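You operate a simulated robot arm through the tools that you are given. There is no shell and no other tool. Be economical: measure what you need, move in short steps, check, and stop when the job is done.

Carry out the task below with a simulated two-armed robot. There is one attempt and no reset: what you move stays moved.

## Task
Take the buffing block and leave it on the drain board. Take the blue cloth on the dispatch bench and put it away on the tank bench. Fetch the hold tag and set it on the build bench. Take the blue sample sheet and leave it in the tub one. Put the white jug in the tub two. Open the pack drawer, take the cap on the build bench and put it away in the tray of the pack drawer and shut the drawer again. Fetch the die that says "seam" from the build bench and set it on the setup bench. Put the green tin on the sheet table away on the shelf under the kit table. Put the folded waves tub on the sheet table away on the packing bench. Fetch the orange pad and set it on the tub table. The order is free. Set down upright: buffing block, white jug, die.

Only the result counts: the job must be done as asked and must still hold three seconds after the hand-in. Knocking over, shifting, dropping, spilling or breaking anything else fails it. Lids that push on must go on centred and level and be pressed home; caps that screw on are set level and turned clockwise until they are tight. Flat cloth is picked up by pressing the open fingertips on it (5 to 10 N) and closing them slowly along it; thin cloth reads only 2 to 8 mm in the jaws.

## Robot
Two 7-joint arms with two-finger parallel grippers on one trunk, on a base that drives. Base frame: it is fixed to the floor where the robot stands at the start and does not move with it; the origin is under the middle of the robot, x ahead of it, y to its left, z up. Units: mm, rad, N and s.
The left shoulder is at the start at [50, 168, 1082], the right one opposite. Places, roughly: blue cloth (10x7x4 cm) [800, 200, 800]; blue sample sheet (5x9x21 cm) [1100, 800, 900]; build bench [-1300, -200, 800]; cap (5x5x2 cm) [-1200, 0, 800]; die [-1250, -250, 750]; drain board [1200, 1300, 800]; folded waves tub [1250, 6500, 750]; green tin [1250, 6250, 750]; orange pad (8x5x5 cm) [1900, 4900, 800]; pack drawer [-500, -2800, 600]; packing bench [-3600, 8200, 800]; setup bench [-1100, 2500, 800]; shelf under the kit table [-500, 8300, 400]; tank bench [1200, 3300, 800]; tray of the pack drawer [-500, -2900, 500]; tub one [1500, 2750, 750]; tub table [-1100, 6200, 700]; tub two [1500, 2250, 750]; white jug (17x12x14 cm) [1300, 1500, 900]. Payload 1.57 kg a hand.
The TCP of each hand is the grasp point between the finger pads, 30 mm short of the fingertips. In the tool frame z runs along the fingers and y along their closing line. The gripper opens to 80 mm. The fingers are 17 mm wide and 12 mm thick; the gripper's body (40 by 82 mm) begins 80 mm behind the TCP.
Orientation is that of the tool frame in the base frame, as a unit quaternion [x, y, z, w]. With the fingers straight down and closing along the base's y, the tool's x points along the base's -x, its y along +y and its z along -z.

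## Interface
- The arms move only by the tool send_rows. It takes "left_moves", "right_moves" or both (then of equal length, played together; a hand with none holds still); each is a list of rows, each an object (a shift or turn left out is 0, a gripper value left out holds the last) with "xyz": the shift along the tool's x, y, z in units of 400 mm (1.0 is 400 mm), a list of three; "delta_rot": the turn, a rotation vector about the tool's x, y, z in units of 90 degrees (1.0 is 90 degrees), a list of three. In form: [{"xyz": [x, y, z], "delta_rot": [ax, ay, az]}, ...]. A call has 1 to 20 rows; each row is the pose to reach, as a shift and turn from the pose commanded when the call began, along the tool's axes at that moment. "left_jaw" and "right_jaw" are, for a hand that has rows, the gripper command, from -1 (shut) to 1 (fully open), values between in proportion, set as the call begins (left out, the last holds). A call with a number of a shift or a turn outside -1 to 1 is refused whole. A row lasts 0.2 s, in which the tool goes at most 50 mm and 0.15 rad; a call with a longer step from one row to the next is refused whole, and so is a gripper value outside its range. A pose out of reach is approached as far as the arm can. The call stops where the force on the tool passes 40 N (or 10 N more than at its start, if that is more) or the arm is blocked; 0.2 s more then pass. Each finger travels about 45 mm/s and halts on what it meets, pressing with about 23 N; the grip force reading is that of the motor and also rises with nothing between the fingers. The clock runs only during rows and for 0.2 s after the last one: add rows that repeat a pose to give the fingers time. The reply holds the time, the measured pose of the TCP, the force on the tool along the base axes, the opening and the grip force, in the units named above and with some noise, with the torque about the TCP (base axes, N m) and any sound that the robot's microphone picked up, and new pictures: "show" is both (left out), scene, wrist or none (wrist: the cameras of the hands that moved).
- Cameras (640 x 400 px; columns grow to the right, rows downward): "scene" is now at [118.2, 37, 1286.9]; the picture's right is [0.41, -0.91, 0.00], its down [-0.57, -0.26, -0.78] and it looks along [0.71, 0.32, -0.63] (base axes); focal length 273 px, centre (320, 200). "left" rides on the left gripper at [72, 7, -122] in its tool frame; the picture's right is [-0.09, 1.00, 0.00], its down [-0.84, -0.08, -0.54] and it looks along [-0.54, -0.05, 0.84] (tool axes); focal length 238 px, centre (320, 200). "right" rides on the right gripper at [72, -7, -122] in its tool frame; the picture's right is [0.09, 1.00, 0.00], its down [-0.84, 0.08, -0.54] and it looks along [-0.54, 0.05, 0.84] (tool axes); focal length 238 px, centre (320, 200). There is no depth. A picture from a camera that has moved, and an enlarged one, comes with that camera's place and axes in the base frame and with its lens.
- lift_body(by): slides the trunk up (or, below 0, down) by that many mm; the arms and the scene camera ride with it, the base frame stays. It gives what a move gives, with no picture.
- steer(legs): drives the robot by 1 to 6 legs, each [ahead, left, turn to the left] in mm, mm and rad, along the robot's own axes; the way and the turn of a leg run together, so that a leg with both is an arc; at most 1500 mm and 3.142 rad a leg. The arms and the cameras ride along, it lands a little off, and it stops where it bumps. It gives what a move gives, and a new picture of the scene camera.
- aim_head(pan, tilt): turns the head with the scene camera to pan (to the left, within 1.396 rad either way) and tilt (down, from -0.506 to 1.204), counted from straight ahead of the robot. It gives what a move gives, and a new picture of the scene camera.
- close_up(camera, box): a new picture of the part [left, top, right, bottom] of that camera's present view, enlarged. No time passes.
- job_done(): hands the job in; it is judged then, once.

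Go step by step. Nothing tells you exact positions but the pictures and the camera data: compare them with the known pose of the tool, close in by small moves and look again before you grip or let go. The budget is 546 turns and 360 pictures, counting those below and the enlarged ones. Unless the task says otherwise, let go and move clear before handing in.

The tools are called after "Request:" as name(argument=value, ...) on one line, values as JSON. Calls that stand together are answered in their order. send_rows: Moves the arms, as the interface text tells. Its arguments: {"type":"object","properties":{"left_moves":{"type":"array","items":{"type":"object","properties":{"xyz":{"type":"array","items":{"type":"number"}},"delta_rot":{"type":"array","items":{"type":"number"}}}}},"left_jaw":{"type":"number"},"right_moves":{"type":"array","items":{"type":"object","properties":{"xyz":{"type":"array","items":{"type":"number"}},"delta_rot":{"type":"array","items":{"type":"number"}}}}},"right_jaw":{"type":"number"},"show":{"type":"string","enum":["both","scene","wrist","none"]}},"required":[]} The other tools are called the same way: lift_body (by) slides the trunk up or down; steer (legs) drives the base; aim_head (pan, tilt) turns the head that bears the scene camera; close_up (camera, box) takes an enlarged picture of a part of a camera's view; job_done () hands the job in.

At the start:

```text
time_s: 0.0
left_tool_pos: [408.6, 305.3, 1056.8]
left_tcp_rot: [-0.001, 1.0, 0.0, -0.001]
left_wrist_force: [0.3, 0.3, 0.4]
left_torque: [0.01, 0.0, 0.03]
left_finger_gap: 79.8
left_grip_force: 0.1
right_tool_pos: [407.8, -42.2, 1051.8]
right_tcp_rot: [0.0, 1.0, 0.0, 0.0]
right_wrist_force: [0.0, 0.6, -0.4]
right_torque: [0.0, -0.02, 0.03]
right_finger_gap: 79.8
right_grip_force: 0.2
trunk travel left (down, up): [-250.0, 193.0]
robot x, y, heading: [-3.3, -1.7, -0.002]
head pan, tilt: [0.424, 0.679]
```

scene: 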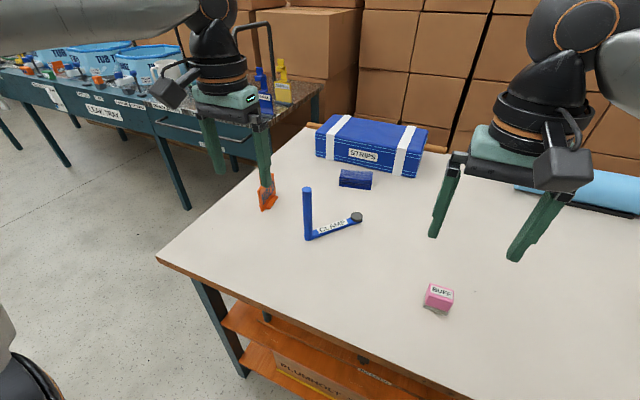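
right: 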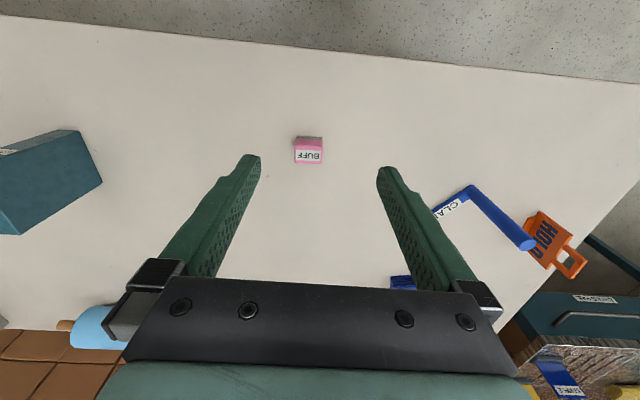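
left: 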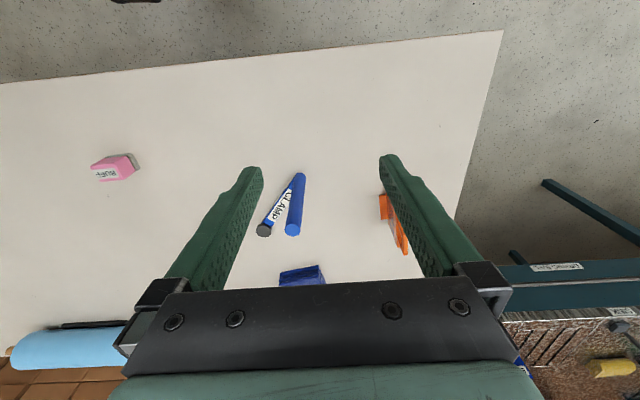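

The dispatch bench is ahead, with the pink BUFF block near (505,-57), the blue cloth near (868,245) and the orange hold tag near (668,466). I'll look closer before gripping anything.

Request:
close_up(camera="scene", box=[220, 100, 460, 320])

Request:
aim_head(pan=0.9, tilt=0.45)

```text
1.82 times, centred on (340, 210) of scene
camera zoom: at [118.2, 37.0, 1286.9], right [0.41, -0.91, 0.0], down [-0.57, -0.26, -0.78], along [0.71, 0.32, -0.63], focal length 497 px, centre (284, 182)
```

zoom: 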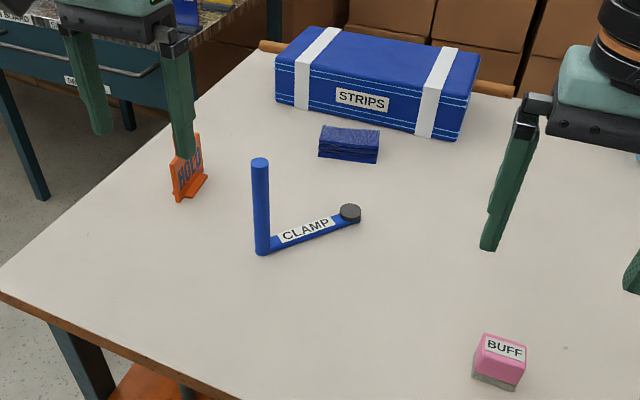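

```text
time_s: 0.9
left_tool_pos: [408.5, 307.0, 1056.4]
left_tcp_rot: [0.0, 1.0, 0.001, 0.0]
left_wrist_force: [-0.3, 0.1, 0.4]
left_torque: [0.01, 0.01, -0.02]
left_finger_gap: 79.8
left_grip_force: 0.1
right_tool_pos: [408.8, -43.5, 1053.3]
right_tcp_rot: [0.0, 1.0, 0.0, 0.0]
right_wrist_force: [-0.4, -0.1, -0.5]
right_torque: [0.01, -0.02, 0.03]
right_finger_gap: 80.1
right_grip_force: 0.1
trunk travel left (down, up): [-250.0, 193.0]
robot x, y, heading: [-0.8, -0.7, 0.001]
head pan, tilt: [0.901, 0.45]
camera scene: at [97.1, 73.8, 1307.2], right [0.78, -0.62, 0.0], down [-0.27, -0.34, -0.9], along [0.56, 0.7, -0.44], focal length 273 px, centre (320, 200)
```

scene: 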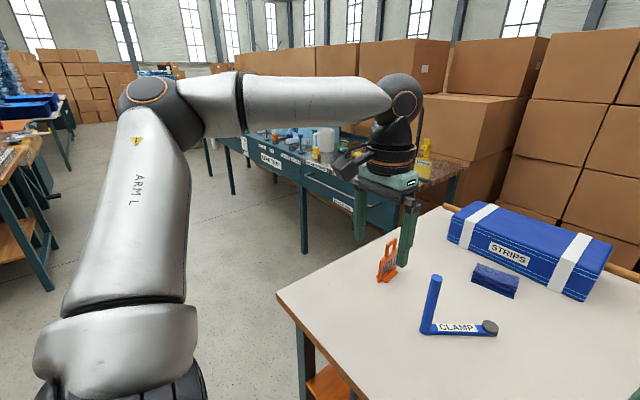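

The BUFF block stands upright with its label on top. I'll lower the right hand towards it and look again.

Request:
send_rows(right_moves=[{"xyz": [-0.05, -0.007, 0.1]}, {"xyz": [-0.1, -0.014, 0.2]}, {"xyz": [-0.145, -0.021, 0.3]}, {"xyz": [-0.19, -0.028, 0.4]}, {"xyz": [-0.235, -0.035, 0.5]}, {"xyz": [-0.235, -0.035, 0.5]}], show="wrist")

```text
time_s: 2.3
left_tool_pos: [408.8, 305.3, 1056.9]
left_tcp_rot: [-0.001, 1.0, -0.001, 0.0]
left_wrist_force: [0.2, -0.4, -1.1]
left_torque: [0.05, -0.04, 0.01]
left_finger_gap: 79.9
left_grip_force: 0.1
right_tool_pos: [503.4, -57.0, 851.7]
right_tcp_rot: [-0.001, 1.0, 0.0, 0.001]
right_wrist_force: [0.1, 0.0, -0.4]
right_torque: [0.01, 0.0, 0.0]
right_finger_gap: 80.0
right_grip_force: 0.0
trunk travel left (down, up): [-250.0, 193.0]
robot x, y, heading: [0.9, -2.3, -0.0]
head pan, tilt: [0.901, 0.45]
camera right: at [430.5, -62.6, 975.0], right [-0.09, 1.0, 0.0], down [0.84, 0.08, 0.54], along [0.54, 0.05, -0.84], focal length 238 px, centre (320, 200)
```

right: 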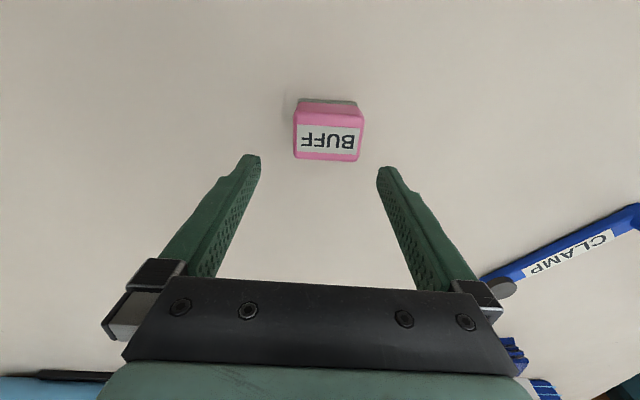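

The block sits at about (495,-49), square to the jaws. I'll centre on it, go down and close.

Request:
send_rows(right_moves=[{"xyz": [0.0225, 0.02, 0.05]}, {"xyz": [0.0225, 0.02, 0.12]}, {"xyz": [0.0225, 0.02, 0.185]}, {"xyz": [0.0225, 0.02, 0.185]}], show="wrist")

```text
time_s: 3.0
left_tool_pos: [407.8, 305.1, 1057.3]
left_tcp_rot: [-0.001, 1.0, 0.0, 0.001]
left_wrist_force: [0.9, -0.4, 0.2]
left_torque: [0.01, 0.02, 0.03]
left_finger_gap: 79.9
left_grip_force: 0.0
right_tool_pos: [493.2, -49.4, 809.5]
right_tcp_rot: [0.001, 1.0, 0.0, 0.0]
right_wrist_force: [-9.1, 0.7, 23.0]
right_torque: [-1.39, 1.02, -0.46]
right_finger_gap: 80.1
right_grip_force: 0.0
trunk travel left (down, up): [-250.0, 193.0]
robot x, y, heading: [1.8, 0.3, 0.004]
head pan, tilt: [0.901, 0.45]
stopped in row 3 (right hand): the force on the tool passed its limit (the readings are from after the stop); the commanded pose is now the measured one
camera right: at [421.4, -54.4, 932.5], right [-0.09, 1.0, 0.0], down [0.84, 0.08, 0.54], along [0.54, 0.05, -0.84], focal length 238 px, centre (320, 200)
```

right: 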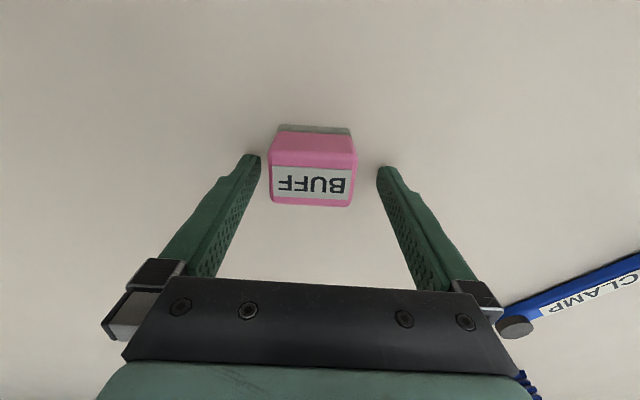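

The fingertips touched the bench at about z 780, so it is higher than I took it to be. The block is between the fingers, so I'll back off 4 mm and close.

Request:
send_rows(right_moves=[{"xyz": [0.012, 0, -0.008]}, {"xyz": [0.012, 0, -0.008]}, {"xyz": [0.012, 0, -0.008]}, {"xyz": [0.012, 0, -0.008]}, {"xyz": [0.012, 0, -0.008]}], right_jaw=-1, show="wrist")

```text
time_s: 4.2
left_tool_pos: [409.5, 304.5, 1057.4]
left_tcp_rot: [0.0, 1.0, 0.001, 0.0]
left_wrist_force: [-0.3, 0.3, 0.5]
left_torque: [0.02, 0.04, 0.0]
left_finger_gap: 79.8
left_grip_force: 0.0
right_tool_pos: [489.7, -49.5, 810.6]
right_tcp_rot: [-0.001, 1.0, 0.0, 0.001]
right_wrist_force: [0.3, 0.1, 0.7]
right_torque: [-0.04, -0.01, 0.04]
right_finger_gap: 44.4
right_grip_force: 23.3
trunk travel left (down, up): [-250.0, 193.0]
robot x, y, heading: [1.9, -1.3, 0.0]
head pan, tilt: [0.901, 0.45]
camera right: at [417.8, -54.6, 933.2], right [-0.09, 1.0, 0.0], down [0.83, 0.08, 0.55], along [0.54, 0.05, -0.84], focal length 238 px, centre (320, 200)
```

right: 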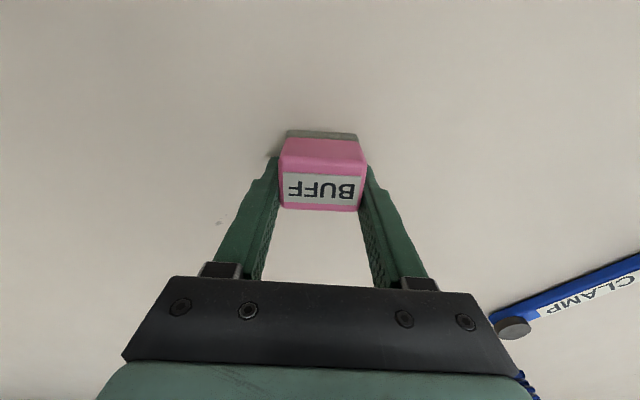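

The block is held at a gap of 44 mm. I'll lift it and look down to see how close the base is to the bench.

Request:
send_rows(right_moves=[{"xyz": [0, 0, -0.1]}, {"xyz": [0, 0, -0.2]}, {"xyz": [0.1, 0, -0.3]}, {"xyz": [0.2, 0, -0.37]}, {"xyz": [0.3, 0, -0.4]}], show="none")

Request:
aim_head(pan=0.3, tilt=1.2)

```text
refused: row 3 steps farther than a row can; nothing moved
```

```text
time_s: 5.3
left_tool_pos: [409.6, 306.3, 1057.0]
left_tcp_rot: [0.0, 1.0, 0.0, 0.0]
left_wrist_force: [-0.3, -0.1, 1.0]
left_torque: [-0.02, 0.0, 0.0]
left_finger_gap: 80.1
left_grip_force: 0.1
right_tool_pos: [490.0, -49.6, 811.9]
right_tcp_rot: [0.0, 1.0, 0.0, 0.001]
right_wrist_force: [-0.6, 0.4, -1.1]
right_torque: [-0.02, 0.0, 0.0]
right_finger_gap: 44.4
right_grip_force: 23.0
trunk travel left (down, up): [-250.0, 193.0]
robot x, y, heading: [2.7, -3.5, 0.005]
head pan, tilt: [0.3, 1.201]
camera scene: at [93.6, 18.3, 1249.1], right [0.3, -0.96, 0.0], down [-0.89, -0.28, -0.36], along [0.35, 0.11, -0.93], focal length 273 px, centre (320, 200)
```

scene: 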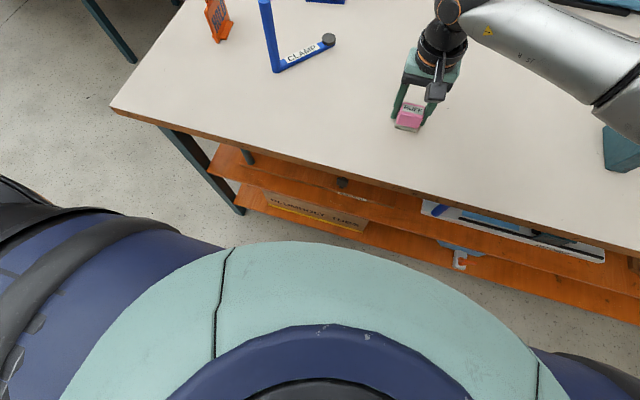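

The base leaves little room ahead (radius about 300 mm, bench edge at 333 mm), so the cloth and tag are better taken from the bench's left side. I'll lift the block and drive round there.

Request:
send_rows(right_moves=[{"xyz": [0, 0, -0.1]}, {"xyz": [0, 0, -0.2]}, {"xyz": [0.06, 0, -0.3]}, {"xyz": [0.15, 0, -0.36]}, {"xyz": [0.25, 0, -0.4]}, {"xyz": [0.35, 0, -0.4]}], show="none")

Request:
steer(legs=[[-150, 0, 0], [0, 950, 0], [300, 0, 0]])

Request:
aim_head(pan=0.0, tilt=0.7)

```text
time_s: 6.7
left_tool_pos: [408.0, 305.5, 1056.3]
left_tcp_rot: [-0.001, 1.0, 0.0, 0.0]
left_wrist_force: [0.0, 0.8, 0.6]
left_torque: [-0.02, 0.01, -0.03]
left_finger_gap: 79.9
left_grip_force: 0.1
right_tool_pos: [348.9, -50.3, 971.3]
right_tcp_rot: [0.001, 1.0, 0.0, 0.003]
right_wrist_force: [-0.5, -0.5, -0.2]
right_torque: [0.04, 0.01, -0.02]
right_finger_gap: 44.2
right_grip_force: 23.0
trunk travel left (down, up): [-250.0, 193.0]
robot x, y, heading: [1.2, -1.1, 0.002]
head pan, tilt: [0.3, 1.201]
```

```text
time_s: 14.3
left_tool_pos: [565.1, 1250.5, 1057.3]
left_tcp_rot: [0.005, 1.0, 0.0, 0.0]
left_wrist_force: [0.3, 0.7, -0.9]
left_torque: [-0.02, 0.01, 0.01]
left_finger_gap: 79.9
left_grip_force: 0.0
right_tool_pos: [503.2, 897.3, 971.2]
right_tcp_rot: [0.006, 1.0, 0.0, 0.002]
right_wrist_force: [-0.1, 0.0, -0.4]
right_torque: [0.02, 0.02, 0.02]
right_finger_gap: 44.7
right_grip_force: 23.2
trunk travel left (down, up): [-250.0, 193.0]
robot x, y, heading: [154.7, 947.7, -0.006]
head pan, tilt: [0.3, 1.201]
camera scene: at [247.6, 966.7, 1249.0], right [0.29, -0.96, 0.0], down [-0.89, -0.27, -0.36], along [0.35, 0.1, -0.93], focal length 273 px, centre (320, 200)
```

scene: 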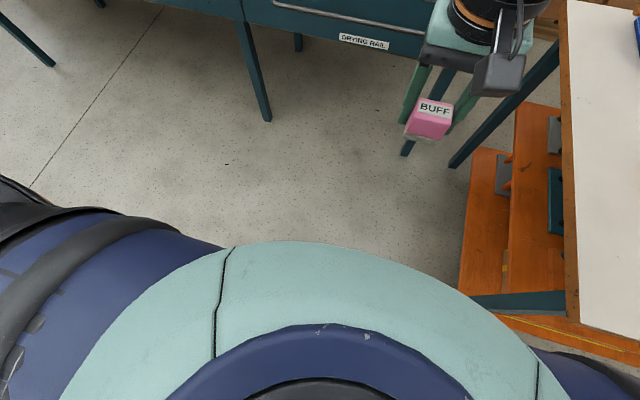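

```text
time_s: 15.2
left_tool_pos: [566.2, 1251.2, 1056.4]
left_tcp_rot: [0.004, 1.0, 0.0, 0.0]
left_wrist_force: [0.1, 0.6, -0.1]
left_torque: [0.02, -0.03, 0.01]
left_finger_gap: 80.1
left_grip_force: 0.1
right_tool_pos: [503.0, 896.9, 971.0]
right_tcp_rot: [0.005, 1.0, 0.0, 0.001]
right_wrist_force: [-0.3, 0.5, 0.0]
right_torque: [0.0, -0.01, 0.0]
right_finger_gap: 44.6
right_grip_force: 22.7
trunk travel left (down, up): [-250.0, 193.0]
robot x, y, heading: [154.9, 949.2, -0.01]
head pan, tilt: [0.0, 0.7]
camera scene: at [278.5, 949.8, 1285.0], right [-0.01, -1.0, 0.0], down [-0.64, 0.01, -0.76], along [0.76, -0.01, -0.64], focal length 273 px, centre (320, 200)
```

scene: 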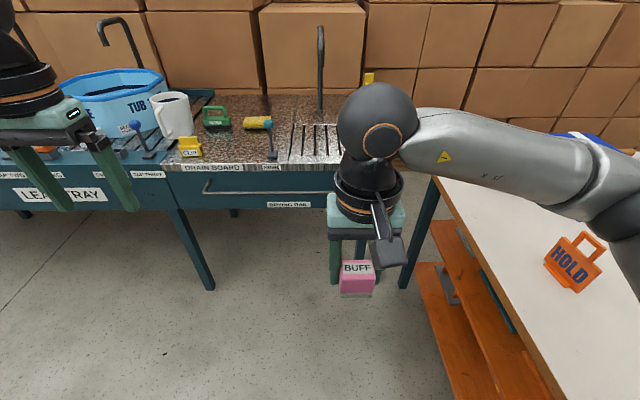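

The tank bench front edge is at about x=1015 and the drain board is behind it. I'll drive up to the board.

Request:
steer(legs=[[520, 60, 0.01]])

Request:
aim_head(pan=0.0, tilt=0.8)

```text
time_s: 18.2
left_tool_pos: [1077.8, 1311.9, 1055.1]
left_tcp_rot: [0.001, 1.0, 0.001, 0.0]
left_wrist_force: [-1.1, 0.0, -0.1]
left_torque: [-0.01, 0.03, 0.01]
left_finger_gap: 79.8
left_grip_force: 0.0
right_tool_pos: [1016.6, 957.7, 971.2]
right_tcp_rot: [0.0, 1.0, 0.0, 0.002]
right_wrist_force: [-0.3, 0.3, -1.0]
right_torque: [0.0, -0.02, 0.02]
right_finger_gap: 44.4
right_grip_force: 23.4
trunk travel left (down, up): [-250.0, 193.0]
robot x, y, heading: [666.4, 1006.0, 0.0]
head pan, tilt: [0.0, 0.7]
camera scene: at [793.1, 1008.0, 1285.0], right [0.0, -1.0, 0.0], down [-0.64, 0.0, -0.76], along [0.76, 0.0, -0.64], focal length 273 px, centre (320, 200)
```

scene: 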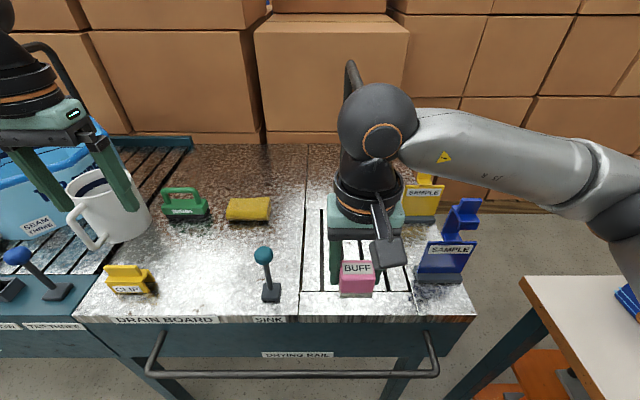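

```text
time_s: 18.9
left_tool_pos: [1076.2, 1312.2, 1057.3]
left_tcp_rot: [0.0, 1.0, 0.0, 0.001]
left_wrist_force: [-0.5, -0.4, 0.1]
left_torque: [-0.02, 0.03, -0.02]
left_finger_gap: 80.2
left_grip_force: 0.0
right_tool_pos: [1017.8, 957.1, 971.0]
right_tcp_rot: [0.001, 1.0, 0.0, 0.002]
right_wrist_force: [-0.9, -0.8, 0.1]
right_torque: [0.01, -0.03, -0.01]
right_finger_gap: 44.3
right_grip_force: 23.6
trunk travel left (down, up): [-250.0, 193.0]
robot x, y, heading: [663.2, 1006.6, 0.001]
head pan, tilt: [0.0, 0.799]
camera scene: at [788.6, 1008.0, 1276.9], right [0.0, -1.0, 0.0], down [-0.72, 0.0, -0.7], along [0.7, 0.0, -0.72], focal length 273 px, centre (320, 200)
```

scene: 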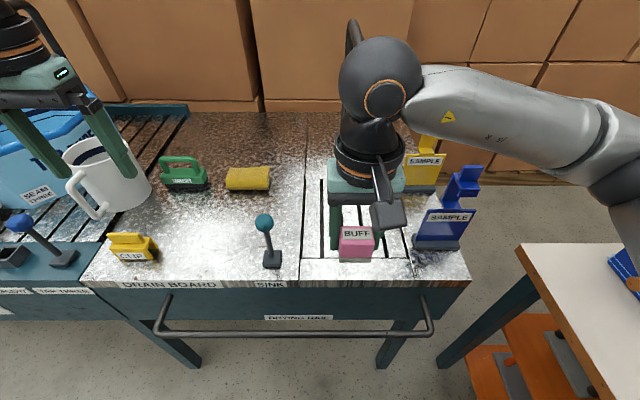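

The DRAIN BOARD is the left part of the metal top and the grated part is the SINK. There's a free spot at about (1180,1255), so I'll retract the left arm, shift left and set the block down there.

Request:
send_rows(left_moves=[{"xyz": [0.1, 0, 0]}, {"xyz": [0.2, 0, 0]}, {"xyz": [0.3, 0, 0]}, {"xyz": [0.4, 0, 0]}], show="none")

Request:
steer(legs=[[0, 250, 0]])

```text
time_s: 19.9
left_tool_pos: [916.5, 1312.4, 1056.2]
left_tcp_rot: [0.001, 1.0, 0.0, 0.001]
left_wrist_force: [-0.4, -0.7, 0.2]
left_torque: [-0.02, -0.02, 0.02]
left_finger_gap: 79.4
left_grip_force: 0.2
right_tool_pos: [1017.1, 956.4, 972.1]
right_tcp_rot: [0.0, 1.0, 0.0, 0.003]
right_wrist_force: [-0.2, -0.4, -0.6]
right_torque: [-0.03, 0.0, 0.02]
right_finger_gap: 44.8
right_grip_force: 23.2
trunk travel left (down, up): [-250.0, 193.0]
robot x, y, heading: [667.2, 1005.9, 0.002]
head pan, tilt: [0.0, 0.799]
```

```text
time_s: 21.7
left_tool_pos: [914.9, 1563.0, 1056.9]
left_tcp_rot: [-0.002, 1.0, 0.0, 0.0]
left_wrist_force: [0.3, -1.4, 0.1]
left_torque: [-0.04, 0.01, 0.0]
left_finger_gap: 80.0
left_grip_force: 0.1
right_tool_pos: [1016.9, 1207.3, 971.3]
right_tcp_rot: [-0.001, 1.0, 0.0, 0.001]
right_wrist_force: [-0.6, -1.3, -0.4]
right_torque: [-0.01, -0.02, -0.02]
right_finger_gap: 44.4
right_grip_force: 22.7
trunk travel left (down, up): [-250.0, 193.0]
robot x, y, heading: [668.3, 1252.0, 0.0]
head pan, tilt: [0.0, 0.799]
camera scene: at [788.6, 1258.3, 1276.8], right [0.0, -1.0, 0.0], down [-0.72, 0.0, -0.7], along [0.7, 0.0, -0.72], focal length 273 px, centre (320, 200)
```

scene: 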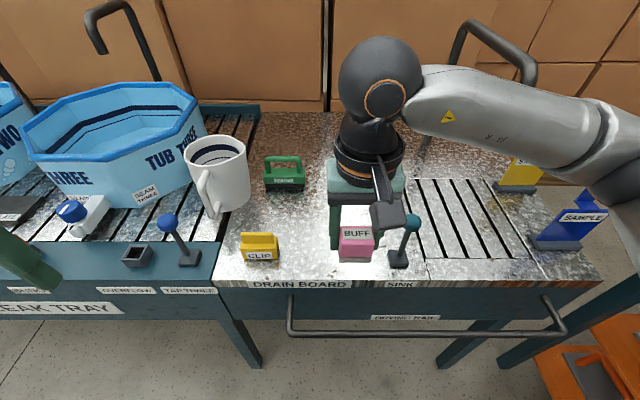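

I'll move the block above the free spot and check.

Request:
send_rows(right_moves=[{"xyz": [-0.08, 0.025, 0.0]}, {"xyz": [-0.16, 0.05, 0.05]}, {"xyz": [-0.24, 0.076, 0.1]}, {"xyz": [-0.32, 0.102, 0.15]}, {"xyz": [-0.395, 0.1275, 0.22]}, {"xyz": [-0.395, 0.1275, 0.22]}])

```text
time_s: 23.1
left_tool_pos: [915.6, 1561.7, 1057.0]
left_tcp_rot: [-0.001, 1.0, 0.0, -0.001]
left_wrist_force: [0.6, -0.3, -1.0]
left_torque: [0.01, 0.02, 0.02]
left_finger_gap: 80.1
left_grip_force: 0.0
right_tool_pos: [1175.4, 1260.2, 883.7]
right_tcp_rot: [-0.002, 1.0, 0.0, 0.002]
right_wrist_force: [-0.6, -0.7, -0.8]
right_torque: [-0.01, -0.06, -0.01]
right_finger_gap: 44.5
right_grip_force: 23.0
trunk travel left (down, up): [-250.0, 193.0]
robot x, y, heading: [666.6, 1255.1, 0.002]
head pan, tilt: [0.0, 0.799]
camera scene: at [788.6, 1257.8, 1276.8], right [0.0, -1.0, 0.0], down [-0.72, 0.0, -0.7], along [0.7, 0.0, -0.72], focal length 273 px, centre (320, 200)
camera right: at [1103.0, 1253.7, 1006.8], right [-0.09, 1.0, 0.0], down [0.83, 0.08, 0.55], along [0.54, 0.05, -0.84], focal length 238 px, centre (320, 200)
```

scene: 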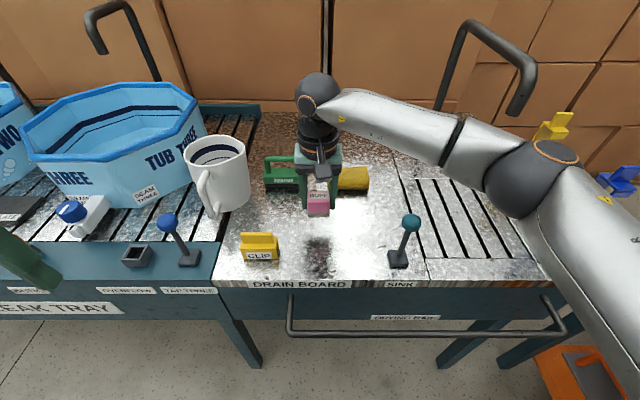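
right: 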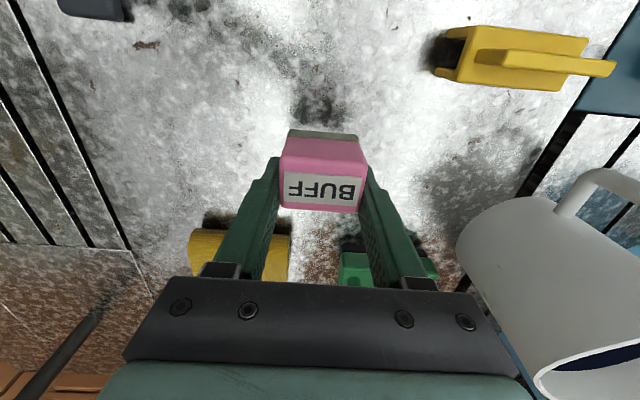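

The spot is clear. I'll come down, slowing near the bottom until the block touches.

Request:
send_rows(right_moves=[{"xyz": [0.05, 0, 0.05]}, {"xyz": [0.05, 0, 0.1]}, {"xyz": [0.05, 0, 0.13]}, {"xyz": [0.05, 0, 0.14]}, {"xyz": [0.05, 0, 0.15]}, {"xyz": [0.05, 0, 0.16]}, {"xyz": [0.05, 0, 0.165]}, {"xyz": [0.05, 0, 0.165]}], show="wrist")

```text
time_s: 24.5
left_tool_pos: [914.3, 1562.1, 1057.9]
left_tcp_rot: [0.001, 1.0, 0.0, 0.002]
left_wrist_force: [-0.3, 0.5, -0.7]
left_torque: [0.01, -0.02, -0.03]
left_finger_gap: 80.1
left_grip_force: 0.1
right_tool_pos: [1156.0, 1259.7, 829.8]
right_tcp_rot: [-0.001, 1.0, 0.001, 0.006]
right_wrist_force: [-8.5, -4.6, 16.0]
right_torque: [-0.56, 0.48, -0.16]
right_finger_gap: 44.5
right_grip_force: 23.3
trunk travel left (down, up): [-250.0, 193.0]
robot x, y, heading: [668.3, 1256.9, -0.001]
head pan, tilt: [0.0, 0.799]
stopped in row 6 (right hand): the force on the tool passed its limit (the readings are from after the stop); the commanded pose is now the measured one
camera right: at [1082.5, 1253.0, 952.0], right [-0.09, 1.0, 0.0], down [0.83, 0.08, 0.55], along [0.55, 0.05, -0.83], focal length 238 px, centre (320, 200)
```

right: 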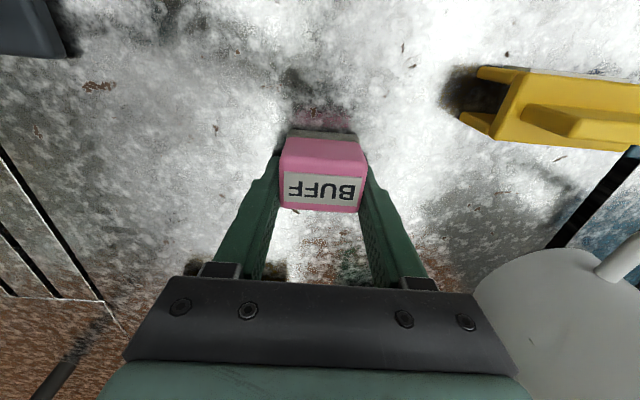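

The block is on the board at about z 798. I'll open and rise.

Request:
send_rows(right_moves=[{"xyz": [0, 0, 0]}, {"xyz": [0, 0, 0]}, {"xyz": [0, 0, 0]}, {"xyz": [0, 0, 0]}, {"xyz": [0, 0, -0.03]}, {"xyz": [0, 0, -0.12]}, {"xyz": [0, 0, -0.24]}, {"xyz": [0, 0, -0.36]}, {"xyz": [0, 0, -0.45]}], right_jaw=1, show="wrist")

```text
time_s: 26.5
left_tool_pos: [914.6, 1561.6, 1057.9]
left_tcp_rot: [0.0, 1.0, -0.001, 0.002]
left_wrist_force: [0.0, -0.4, -0.8]
left_torque: [0.01, 0.01, 0.0]
left_finger_gap: 80.0
left_grip_force: 0.0
right_tool_pos: [1156.7, 1259.2, 1008.4]
right_tcp_rot: [0.001, 1.0, 0.001, 0.004]
right_wrist_force: [0.4, -0.4, -0.4]
right_torque: [0.0, 0.01, -0.01]
right_finger_gap: 80.1
right_grip_force: 0.1
trunk travel left (down, up): [-250.0, 193.0]
robot x, y, heading: [668.2, 1257.1, 0.001]
head pan, tilt: [0.0, 0.799]
camera right: at [1083.0, 1253.0, 1129.2], right [-0.09, 1.0, 0.0], down [0.83, 0.08, 0.55], along [0.55, 0.05, -0.84], focal length 238 px, centre (320, 200)
```

right: 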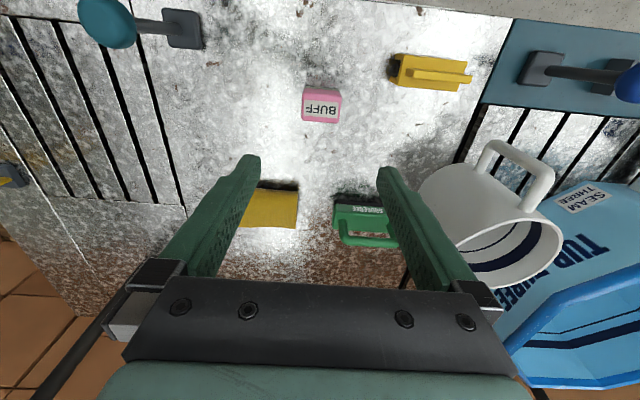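

The buffing block stands on the drain board. Next comes the jug, so I'll look at it closely.

Request:
close_up(camera="scene", box=[130, 90, 330, 280])

```text
2.11 times, centred on (230, 185) of scene
camera zoom: at [788.3, 1257.8, 1276.8], right [0.0, -1.0, 0.0], down [-0.72, 0.0, -0.7], along [0.7, 0.0, -0.72], focal length 575 px, centre (510, 232)
```

zoom: 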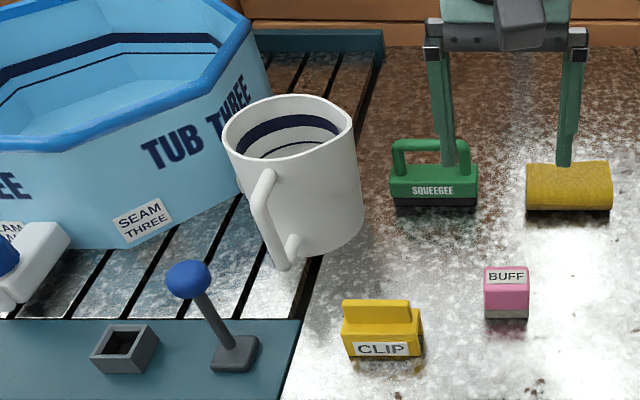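

The jug is empty, with its rim at z≈937 centred near (1260,1477) and its handle towards me. I'll grip its right (-y) rim wall with the left hand tilted forward, after retracting the right hand.

Request:
send_rows(left_moves=[{"xyz": [-0.108, -0.045, 0.0], "delta_rot": [0, -0.03, 0]}, {"xyz": [-0.215, -0.09, 0.0], "delta_rot": [0, -0.06, 0]}, {"xyz": [-0.323, -0.135, 0.0], "delta_rot": [0, -0.09, 0]}, {"xyz": [-0.43, -0.18, 0.0], "delta_rot": [0, -0.12, 0]}, {"xyz": [-0.54, -0.225, 0.0], "delta_rot": [0, -0.15, 0]}, {"xyz": [-0.64, -0.27, 0.0], "delta_rot": [0, -0.18, 0]}, {"xyz": [-0.75, -0.315, 0.02], "delta_rot": [0, -0.21, 0]}, {"xyz": [-0.85, -0.3625, 0.04], "delta_rot": [0, -0.255, 0]}, {"xyz": [-0.85, -0.3625, 0.04], "delta_rot": [0, -0.255, 0]}], right_moves=[{"xyz": [0.06, -0.03, 0]}, {"xyz": [0.12, -0.06, 0]}, {"xyz": [0.18, -0.09, 0]}, {"xyz": [0.24, -0.12, 0]}, {"xyz": [0.3, -0.15, 0]}, {"xyz": [0.36, -0.18, 0]}, {"xyz": [0.42, -0.21, 0]}, {"xyz": [0.48, -0.24, 0]}, {"xyz": [0.5, -0.25, 0]}])

```text
time_s: 28.5
left_tool_pos: [1237.9, 1436.4, 1036.8]
left_tcp_rot: [-0.002, 0.98, 0.0, 0.199]
left_wrist_force: [-0.5, -1.3, 1.4]
left_torque: [-0.04, 0.0, 0.01]
left_finger_gap: 80.0
left_grip_force: 0.0
left hand out of reach, approached as far as the arm can: row 8, 9
right_tool_pos: [954.5, 1156.9, 1004.9]
right_tcp_rot: [0.0, 1.0, 0.001, 0.005]
right_wrist_force: [0.3, -0.5, 0.1]
right_torque: [0.01, -0.01, -0.02]
right_finger_gap: 79.9
right_grip_force: 0.0
trunk travel left (down, up): [-250.0, 193.0]
robot x, y, heading: [668.4, 1258.6, 0.0]
head pan, tilt: [0.0, 0.799]
camera scene: at [788.6, 1257.8, 1276.8], right [0.0, -1.0, 0.0], down [-0.72, 0.0, -0.7], along [0.7, 0.0, -0.72], focal length 273 px, centre (320, 200)
camera right: at [882.3, 1152.6, 1127.0], right [-0.09, 1.0, 0.0], down [0.83, 0.08, 0.55], along [0.55, 0.05, -0.83], focal length 238 px, centre (320, 200)
camera left: at [1124.1, 1441.7, 1120.3], right [0.08, 1.0, 0.04], down [0.56, -0.08, 0.83], along [0.83, -0.05, -0.56], focal length 238 px, centre (320, 200)
```

scene: 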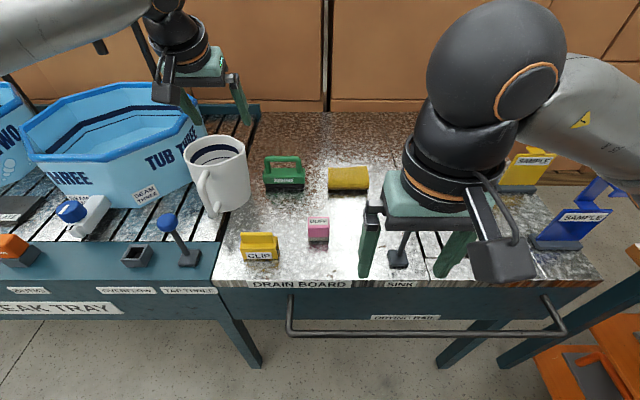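
right: 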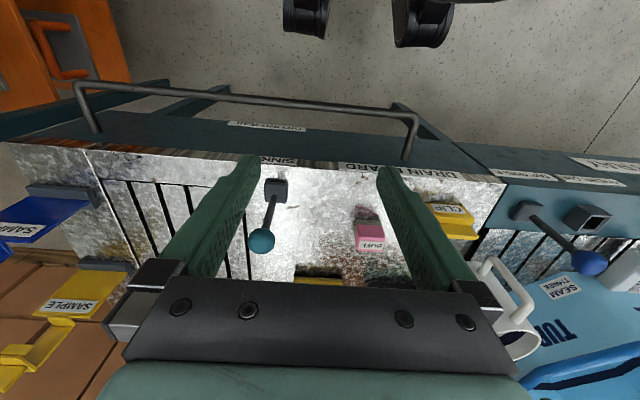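
left: 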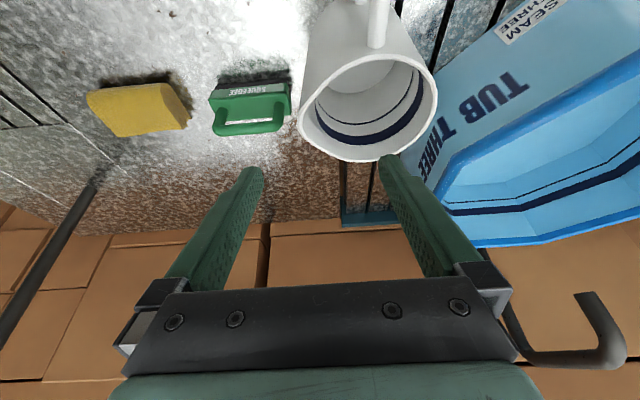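

The left hand ran just out of reach. I'll drive ahead 30 mm, then come down towards the rim with the jaws at 60 mm.

Request:
steer(legs=[[30, 0, 0]])

Request:
send_rows(left_moves=[{"xyz": [0, -0.045, 0.05]}, {"xyz": [0, -0.045, 0.1]}], left_jaw=0.5, show="wrist")

```text
time_s: 29.3
left_tool_pos: [1267.9, 1435.8, 1037.5]
left_tcp_rot: [-0.001, 0.98, 0.0, 0.199]
left_wrist_force: [1.1, 0.2, -0.4]
left_torque: [-0.01, -0.01, 0.01]
left_finger_gap: 79.8
left_grip_force: 0.0
right_tool_pos: [986.0, 1157.9, 1004.8]
right_tcp_rot: [0.0, 1.0, 0.001, 0.004]
right_wrist_force: [-0.2, 0.4, -0.5]
right_torque: [-0.01, 0.0, -0.01]
right_finger_gap: 79.9
right_grip_force: 0.1
trunk travel left (down, up): [-250.0, 193.0]
robot x, y, heading: [700.2, 1255.8, -0.002]
head pan, tilt: [0.0, 0.799]
camera scene: at [819.1, 1257.8, 1276.7], right [0.0, -1.0, 0.0], down [-0.72, 0.0, -0.7], along [0.7, 0.0, -0.72], focal length 273 px, centre (320, 200)
```

scene: 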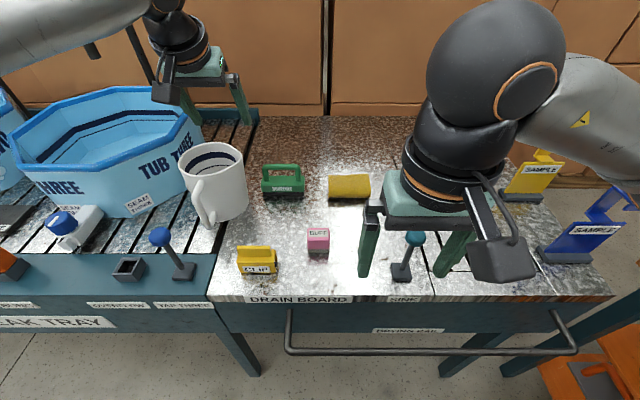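

```text
time_s: 29.9
left_tool_pos: [1268.7, 1432.0, 999.4]
left_tcp_rot: [0.0, 0.98, -0.002, 0.201]
left_wrist_force: [0.2, -0.2, -0.3]
left_torque: [0.0, 0.03, 0.01]
left_finger_gap: 60.1
left_grip_force: 0.0
left hand out of reach, approached as far as the arm can: row 1, 2
right_tool_pos: [985.2, 1159.1, 1005.5]
right_tcp_rot: [-0.001, 1.0, 0.002, 0.006]
right_wrist_force: [0.2, 0.6, 0.0]
right_torque: [-0.01, 0.01, 0.0]
right_finger_gap: 80.0
right_grip_force: 0.1
trunk travel left (down, up): [-250.0, 193.0]
robot x, y, heading: [692.0, 1253.2, -0.001]
head pan, tilt: [0.0, 0.799]
camera left: at [1155.6, 1437.2, 1082.5], right [0.08, 1.0, 0.03], down [0.56, -0.07, 0.83], along [0.83, -0.05, -0.56], focal length 238 px, centre (320, 200)
```

left: 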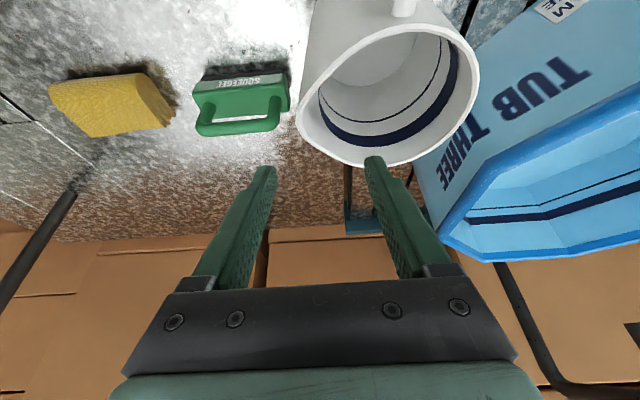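

The hand is at its reach limit at this height. I'll raise the trunk, which brings the shoulder level with the wrist.

Request:
lift_body(by=120)

Request:
send_rows(left_moves=[{"xyz": [0.05, 0, 0.09]}, {"xyz": [0.1, 0, 0.18]}, {"xyz": [0.15, 0, 0.27]}], show="none")

```text
time_s: 31.4
left_tool_pos: [1270.0, 1432.9, 1118.4]
left_tcp_rot: [-0.001, 0.979, 0.0, 0.201]
left_wrist_force: [-0.7, -0.8, -0.4]
left_torque: [-0.03, 0.02, -0.03]
left_finger_gap: 60.3
left_grip_force: 0.0
right_tool_pos: [986.4, 1158.5, 1125.2]
right_tcp_rot: [0.0, 1.0, 0.001, 0.005]
right_wrist_force: [0.7, 0.1, -0.2]
right_torque: [-0.02, 0.0, 0.01]
right_finger_gap: 80.0
right_grip_force: 0.1
trunk travel left (down, up): [-370.0, 73.0]
robot x, y, heading: [701.8, 1257.1, -0.001]
head pan, tilt: [0.0, 0.799]
```

```text
time_s: 32.2
left_tool_pos: [1250.2, 1438.9, 999.9]
left_tcp_rot: [-0.001, 0.98, -0.002, 0.201]
left_wrist_force: [-0.7, -0.2, -0.6]
left_torque: [-0.06, 0.03, -0.03]
left_finger_gap: 59.9
left_grip_force: 0.0
left hand out of reach, approached as far as the arm can: row 3
right_tool_pos: [986.0, 1159.6, 1125.9]
right_tcp_rot: [0.0, 1.0, 0.0, 0.005]
right_wrist_force: [-0.7, 0.6, -1.1]
right_torque: [-0.01, 0.01, -0.04]
right_finger_gap: 79.8
right_grip_force: 0.1
trunk travel left (down, up): [-370.0, 73.0]
robot x, y, heading: [696.4, 1259.1, -0.003]
head pan, tilt: [0.0, 0.799]
```

Forward tilt seems to limit the reach, so I'll go back to a vertical tool. That reaches x≈1300, and I can turn the jug afterwards to extend it further.

Request:
send_rows(left_moves=[{"xyz": [0, 0, 0], "delta_rot": [0, 0.085, 0]}, {"xyz": [0, 0, 0], "delta_rot": [0, 0.17, 0]}, {"xyz": [0, 0, 0], "delta_rot": [0, 0.255, 0]}, {"xyz": [0, 0, 0], "delta_rot": [0, 0.255, 0]}], show="wrist")

```text
time_s: 33.2
left_tool_pos: [1207.5, 1470.0, 1012.7]
left_tcp_rot: [0.001, 1.0, -0.002, 0.001]
left_wrist_force: [-0.4, 0.0, -0.3]
left_torque: [0.0, -0.02, 0.0]
left_finger_gap: 60.0
left_grip_force: 0.1
left hand out of reach, approached as far as the arm can: row 1, 2, 3, 4
right_tool_pos: [985.3, 1157.9, 1125.1]
right_tcp_rot: [0.001, 1.0, 0.001, 0.006]
right_wrist_force: [-0.1, 0.6, -0.5]
right_torque: [0.01, 0.0, -0.03]
right_finger_gap: 79.9
right_grip_force: 0.1
trunk travel left (down, up): [-370.0, 73.0]
robot x, y, heading: [697.8, 1253.7, -0.003]
head pan, tilt: [0.0, 0.799]
camera left: at [1136.4, 1475.1, 1135.1], right [0.09, 1.0, 0.0], down [0.84, -0.08, 0.55], along [0.54, -0.05, -0.84], focal length 238 px, centre (320, 200)
```

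left: 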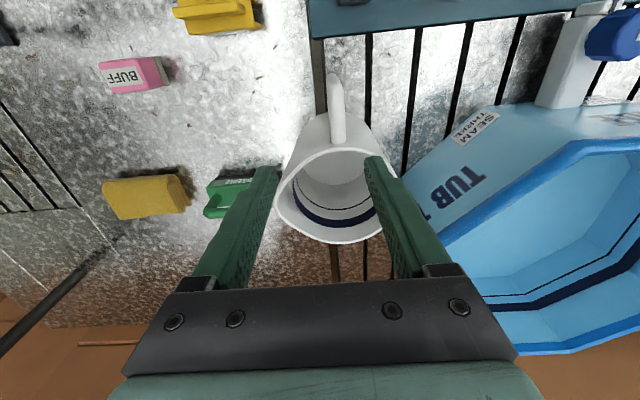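

Reach looks better when the TCP is well below the shoulder. I'll raise the trunk fully and come down again.

Request:
lift_body(by=72)

Request:
send_rows(left_moves=[{"xyz": [0.02, 0, 0.1]}, {"xyz": [0.02, 0, 0.2]}, {"xyz": [0.02, 0, 0.25]}, {"xyz": [0.02, 0, 0.25]}], show="wrist")

```text
time_s: 34.3
left_tool_pos: [1209.3, 1469.8, 1085.6]
left_tcp_rot: [0.0, 1.0, -0.002, 0.003]
left_wrist_force: [-0.5, 0.0, 0.2]
left_torque: [0.0, -0.02, -0.01]
left_finger_gap: 59.9
left_grip_force: 0.1
right_tool_pos: [986.9, 1158.3, 1197.3]
right_tcp_rot: [0.0, 1.0, 0.001, 0.004]
right_wrist_force: [-1.2, -0.6, 0.1]
right_torque: [0.02, 0.01, 0.0]
right_finger_gap: 80.1
right_grip_force: 0.1
trunk travel left (down, up): [-442.0, 1.0]
robot x, y, heading: [698.9, 1255.2, -0.002]
head pan, tilt: [0.0, 0.799]
```

```text
time_s: 35.3
left_tool_pos: [1178.8, 1487.8, 1001.8]
left_tcp_rot: [0.0, 1.0, -0.002, 0.003]
left_wrist_force: [-0.2, 0.3, 0.5]
left_torque: [0.01, 0.01, 0.01]
left_finger_gap: 59.8
left_grip_force: 0.0
left hand out of reach, approached as far as the arm can: row 1, 2, 3, 4
right_tool_pos: [986.7, 1158.9, 1197.0]
right_tcp_rot: [0.001, 1.0, 0.001, 0.006]
right_wrist_force: [0.3, 0.2, 0.9]
right_torque: [0.01, 0.01, 0.01]
right_finger_gap: 80.1
right_grip_force: 0.0
trunk travel left (down, up): [-442.0, 1.0]
robot x, y, heading: [697.5, 1253.4, -0.004]
head pan, tilt: [0.0, 0.799]
camera left: at [1106.4, 1493.3, 1123.4], right [0.09, 1.0, 0.0], down [0.83, -0.07, 0.55], along [0.54, -0.05, -0.84], focal length 238 px, centre (320, 200)
```

left: 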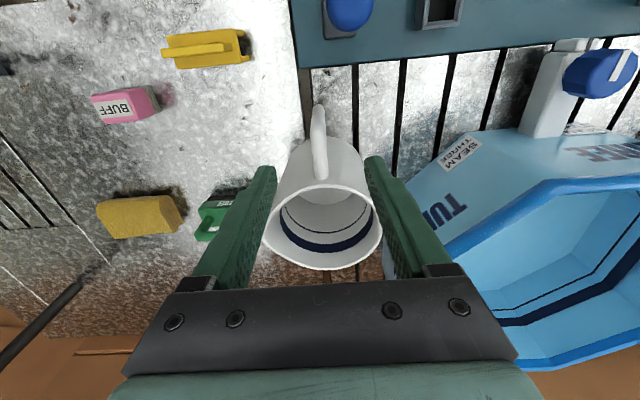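

The arm seems stuck against a joint limit in this configuration. I'll draw it back towards its starting posture and approach again without tilt.

Request:
send_rows(left_moves=[{"xyz": [0.06, 0.03, -0.1]}, {"xyz": [0.14, 0.06, -0.18]}, {"xyz": [0.22, 0.12, -0.24]}, {"xyz": [0.3, 0.18, -0.28]}, {"xyz": [0.38, 0.25, -0.28]}, {"xyz": [0.38, 0.25, -0.28]}], left_jaw=1, show="none")

Request:
lift_body(by=-92)

```text
time_s: 36.7
left_tool_pos: [1027.7, 1587.4, 1113.1]
left_tcp_rot: [0.001, 1.0, 0.0, 0.001]
left_wrist_force: [0.0, -1.2, -0.6]
left_torque: [-0.01, 0.0, -0.01]
left_finger_gap: 80.2
left_grip_force: 0.0
right_tool_pos: [985.1, 1157.4, 1197.3]
right_tcp_rot: [0.001, 1.0, 0.002, 0.005]
right_wrist_force: [-1.2, 0.3, 0.1]
right_torque: [0.05, -0.03, 0.02]
right_finger_gap: 80.0
right_grip_force: 0.0
trunk travel left (down, up): [-442.0, 1.0]
robot x, y, heading: [698.0, 1257.0, -0.001]
head pan, tilt: [0.0, 0.799]
```

```text
time_s: 38.0
left_tool_pos: [1026.4, 1589.1, 1020.7]
left_tcp_rot: [0.0, 1.0, -0.002, 0.003]
left_wrist_force: [0.2, 0.8, -0.8]
left_torque: [-0.01, 0.02, -0.01]
left_finger_gap: 80.1
left_grip_force: 0.0
right_tool_pos: [985.1, 1157.4, 1104.8]
right_tcp_rot: [0.0, 1.0, 0.001, 0.005]
right_wrist_force: [0.3, 0.5, -0.1]
right_torque: [0.01, 0.02, -0.03]
right_finger_gap: 79.8
right_grip_force: 0.0
trunk travel left (down, up): [-350.0, 93.0]
robot x, y, heading: [698.6, 1258.5, 0.002]
head pan, tilt: [0.0, 0.799]
```

Commands track again. I'll make a direct vertical approach to above the right side of the rim.

Request:
send_rows(left_moves=[{"xyz": [-0.04, -0.11, 0.0]}, {"xyz": [-0.08, -0.22, 0.0]}, {"xyz": [-0.12, -0.33, 0.02]}, {"xyz": [-0.2, -0.4275, 0.05]}, {"xyz": [-0.3, -0.4275, 0.05]}, {"xyz": [-0.4, -0.4275, 0.05]}, {"xyz": [-0.5, -0.4275, 0.05]}, {"xyz": [-0.58, -0.4275, 0.05]}, {"xyz": [-0.58, -0.4275, 0.05]}], show="wrist")

```text
refused: row 4 steps farther than a row can; nothing moved
```

Request:
send_rows(left_moves=[{"xyz": [-0.04, -0.11, 0.0]}, {"xyz": [-0.08, -0.22, 0.0]}, {"xyz": [-0.12, -0.33, 0.02]}, {"xyz": [-0.18, -0.4275, 0.04]}, {"xyz": [-0.3, -0.4275, 0.05]}, {"xyz": [-0.4, -0.4275, 0.05]}, {"xyz": [-0.5, -0.4275, 0.05]}, {"xyz": [-0.58, -0.4275, 0.05]}, {"xyz": [-0.58, -0.4275, 0.05]}], show="wrist")

```text
time_s: 40.0
left_tool_pos: [1204.5, 1455.8, 1013.9]
left_tcp_rot: [0.0, 1.0, -0.002, 0.003]
left_wrist_force: [0.7, 0.0, 0.3]
left_torque: [-0.03, -0.01, 0.0]
left_finger_gap: 79.9
left_grip_force: 0.0
left hand out of reach, approached as far as the arm can: row 6, 7, 8, 9
right_tool_pos: [986.3, 1158.8, 1105.2]
right_tcp_rot: [0.0, 1.0, 0.001, 0.005]
right_wrist_force: [0.3, -0.6, -0.4]
right_torque: [0.0, 0.0, -0.05]
right_finger_gap: 79.9
right_grip_force: 0.0
trunk travel left (down, up): [-350.0, 93.0]
robot x, y, heading: [693.5, 1253.0, 0.004]
head pan, tilt: [0.0, 0.799]
camera left: at [1132.5, 1462.5, 1135.4], right [0.09, 1.0, 0.0], down [0.83, -0.07, 0.55], along [0.54, -0.05, -0.84], focal length 238 px, centre (320, 200)
```

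left: 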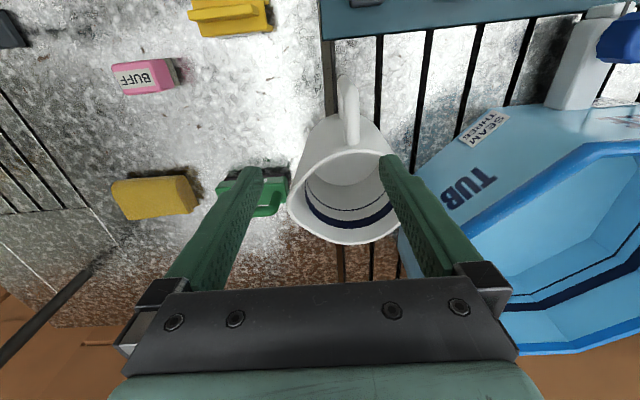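

The left arm seems to stick in this posture, while the right arm reached as far without trouble. I'll retract the left, shift the robot left and use the right hand on the same rim spot.

Request:
send_rows(left_moves=[{"xyz": [0.1, 0.05, -0.05]}, {"xyz": [0.2, 0.1, -0.1]}, {"xyz": [0.3, 0.15, -0.1]}, {"xyz": [0.4, 0.22, -0.1]}, {"xyz": [0.4, 0.3, -0.1]}], show="none")

Request:
steer(legs=[[0, 320, 0]])

```text
time_s: 41.2
left_tool_pos: [1042.5, 1577.1, 1052.4]
left_tcp_rot: [0.0, 1.0, -0.001, 0.003]
left_wrist_force: [0.1, 0.6, -0.6]
left_torque: [0.0, 0.01, 0.01]
left_finger_gap: 79.9
left_grip_force: 0.0
right_tool_pos: [986.2, 1158.7, 1105.1]
right_tcp_rot: [0.001, 1.0, 0.001, 0.005]
right_wrist_force: [0.4, -0.4, 0.6]
right_torque: [-0.01, -0.04, 0.01]
right_finger_gap: 79.9
right_grip_force: 0.1
trunk travel left (down, up): [-350.0, 93.0]
robot x, y, heading: [701.1, 1255.7, 0.001]
head pan, tilt: [0.0, 0.799]
```

```text
time_s: 43.3
left_tool_pos: [1044.1, 1899.4, 1053.5]
left_tcp_rot: [0.0, 1.0, -0.003, 0.003]
left_wrist_force: [-0.6, -0.4, 0.3]
left_torque: [-0.01, 0.0, 0.01]
left_finger_gap: 79.8
left_grip_force: 0.1
right_tool_pos: [985.9, 1482.2, 1105.2]
right_tcp_rot: [-0.001, 1.0, 0.002, 0.005]
right_wrist_force: [-0.4, -0.1, 0.3]
right_torque: [0.01, -0.02, 0.01]
right_finger_gap: 79.9
right_grip_force: 0.1
trunk travel left (down, up): [-350.0, 93.0]
robot x, y, heading: [698.9, 1577.0, 0.001]
head pan, tilt: [0.0, 0.799]
camera scene: at [818.2, 1580.8, 1376.8], right [0.0, -1.0, 0.0], down [-0.72, 0.0, -0.7], along [0.7, 0.0, -0.72], focal length 273 px, centre (320, 200)
```

scene: 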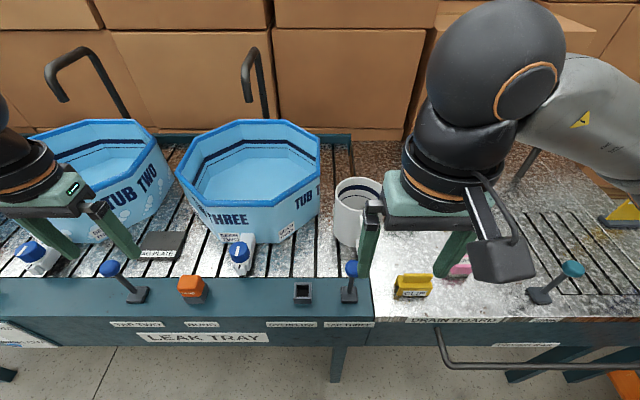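

Now the right hand goes above the right side of the jug's rim.

Request:
send_rows(right_moves=[{"xyz": [-0.085, -0.02, 0.033]}, {"xyz": [-0.17, -0.04, 0.066]}, {"xyz": [-0.255, -0.06, 0.1]}, {"xyz": [-0.34, -0.08, 0.13]}, {"xyz": [-0.425, -0.1, 0.165]}, {"xyz": [-0.51, -0.12, 0.2]}, {"xyz": [-0.595, -0.14, 0.23]}, {"xyz": [-0.68, -0.16, 0.2625]}, {"xyz": [-0.68, -0.16, 0.2625]}], right_jaw=0.5, show="wrist")

```text
time_s: 45.3
left_tool_pos: [1043.8, 1899.6, 1052.5]
left_tcp_rot: [-0.001, 1.0, -0.002, 0.003]
left_wrist_force: [-0.2, 0.4, -0.2]
left_torque: [0.0, -0.01, 0.03]
left_finger_gap: 80.0
left_grip_force: 0.0
right_tool_pos: [1259.2, 1418.2, 1002.3]
right_tcp_rot: [0.0, 1.0, 0.0, 0.005]
right_wrist_force: [0.0, -0.4, -1.0]
right_torque: [0.01, -0.04, 0.02]
right_finger_gap: 59.8
right_grip_force: 0.1
trunk travel left (down, up): [-350.0, 93.0]
robot x, y, heading: [700.5, 1578.9, -0.003]
head pan, tilt: [0.0, 0.799]
camera right: at [1186.2, 1411.9, 1124.5], right [-0.09, 1.0, 0.0], down [0.83, 0.08, 0.55], along [0.55, 0.05, -0.83], focal length 238 px, centre (320, 200)
```

right: 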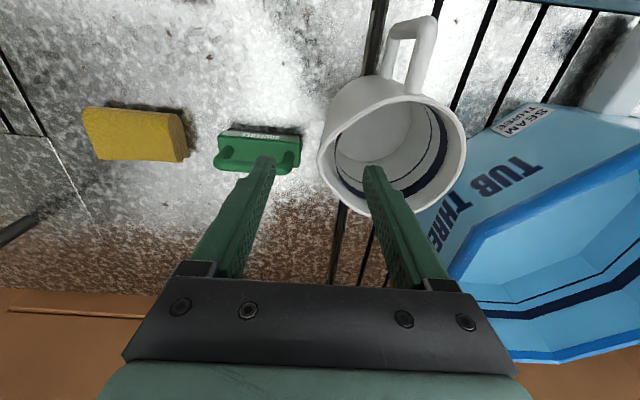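

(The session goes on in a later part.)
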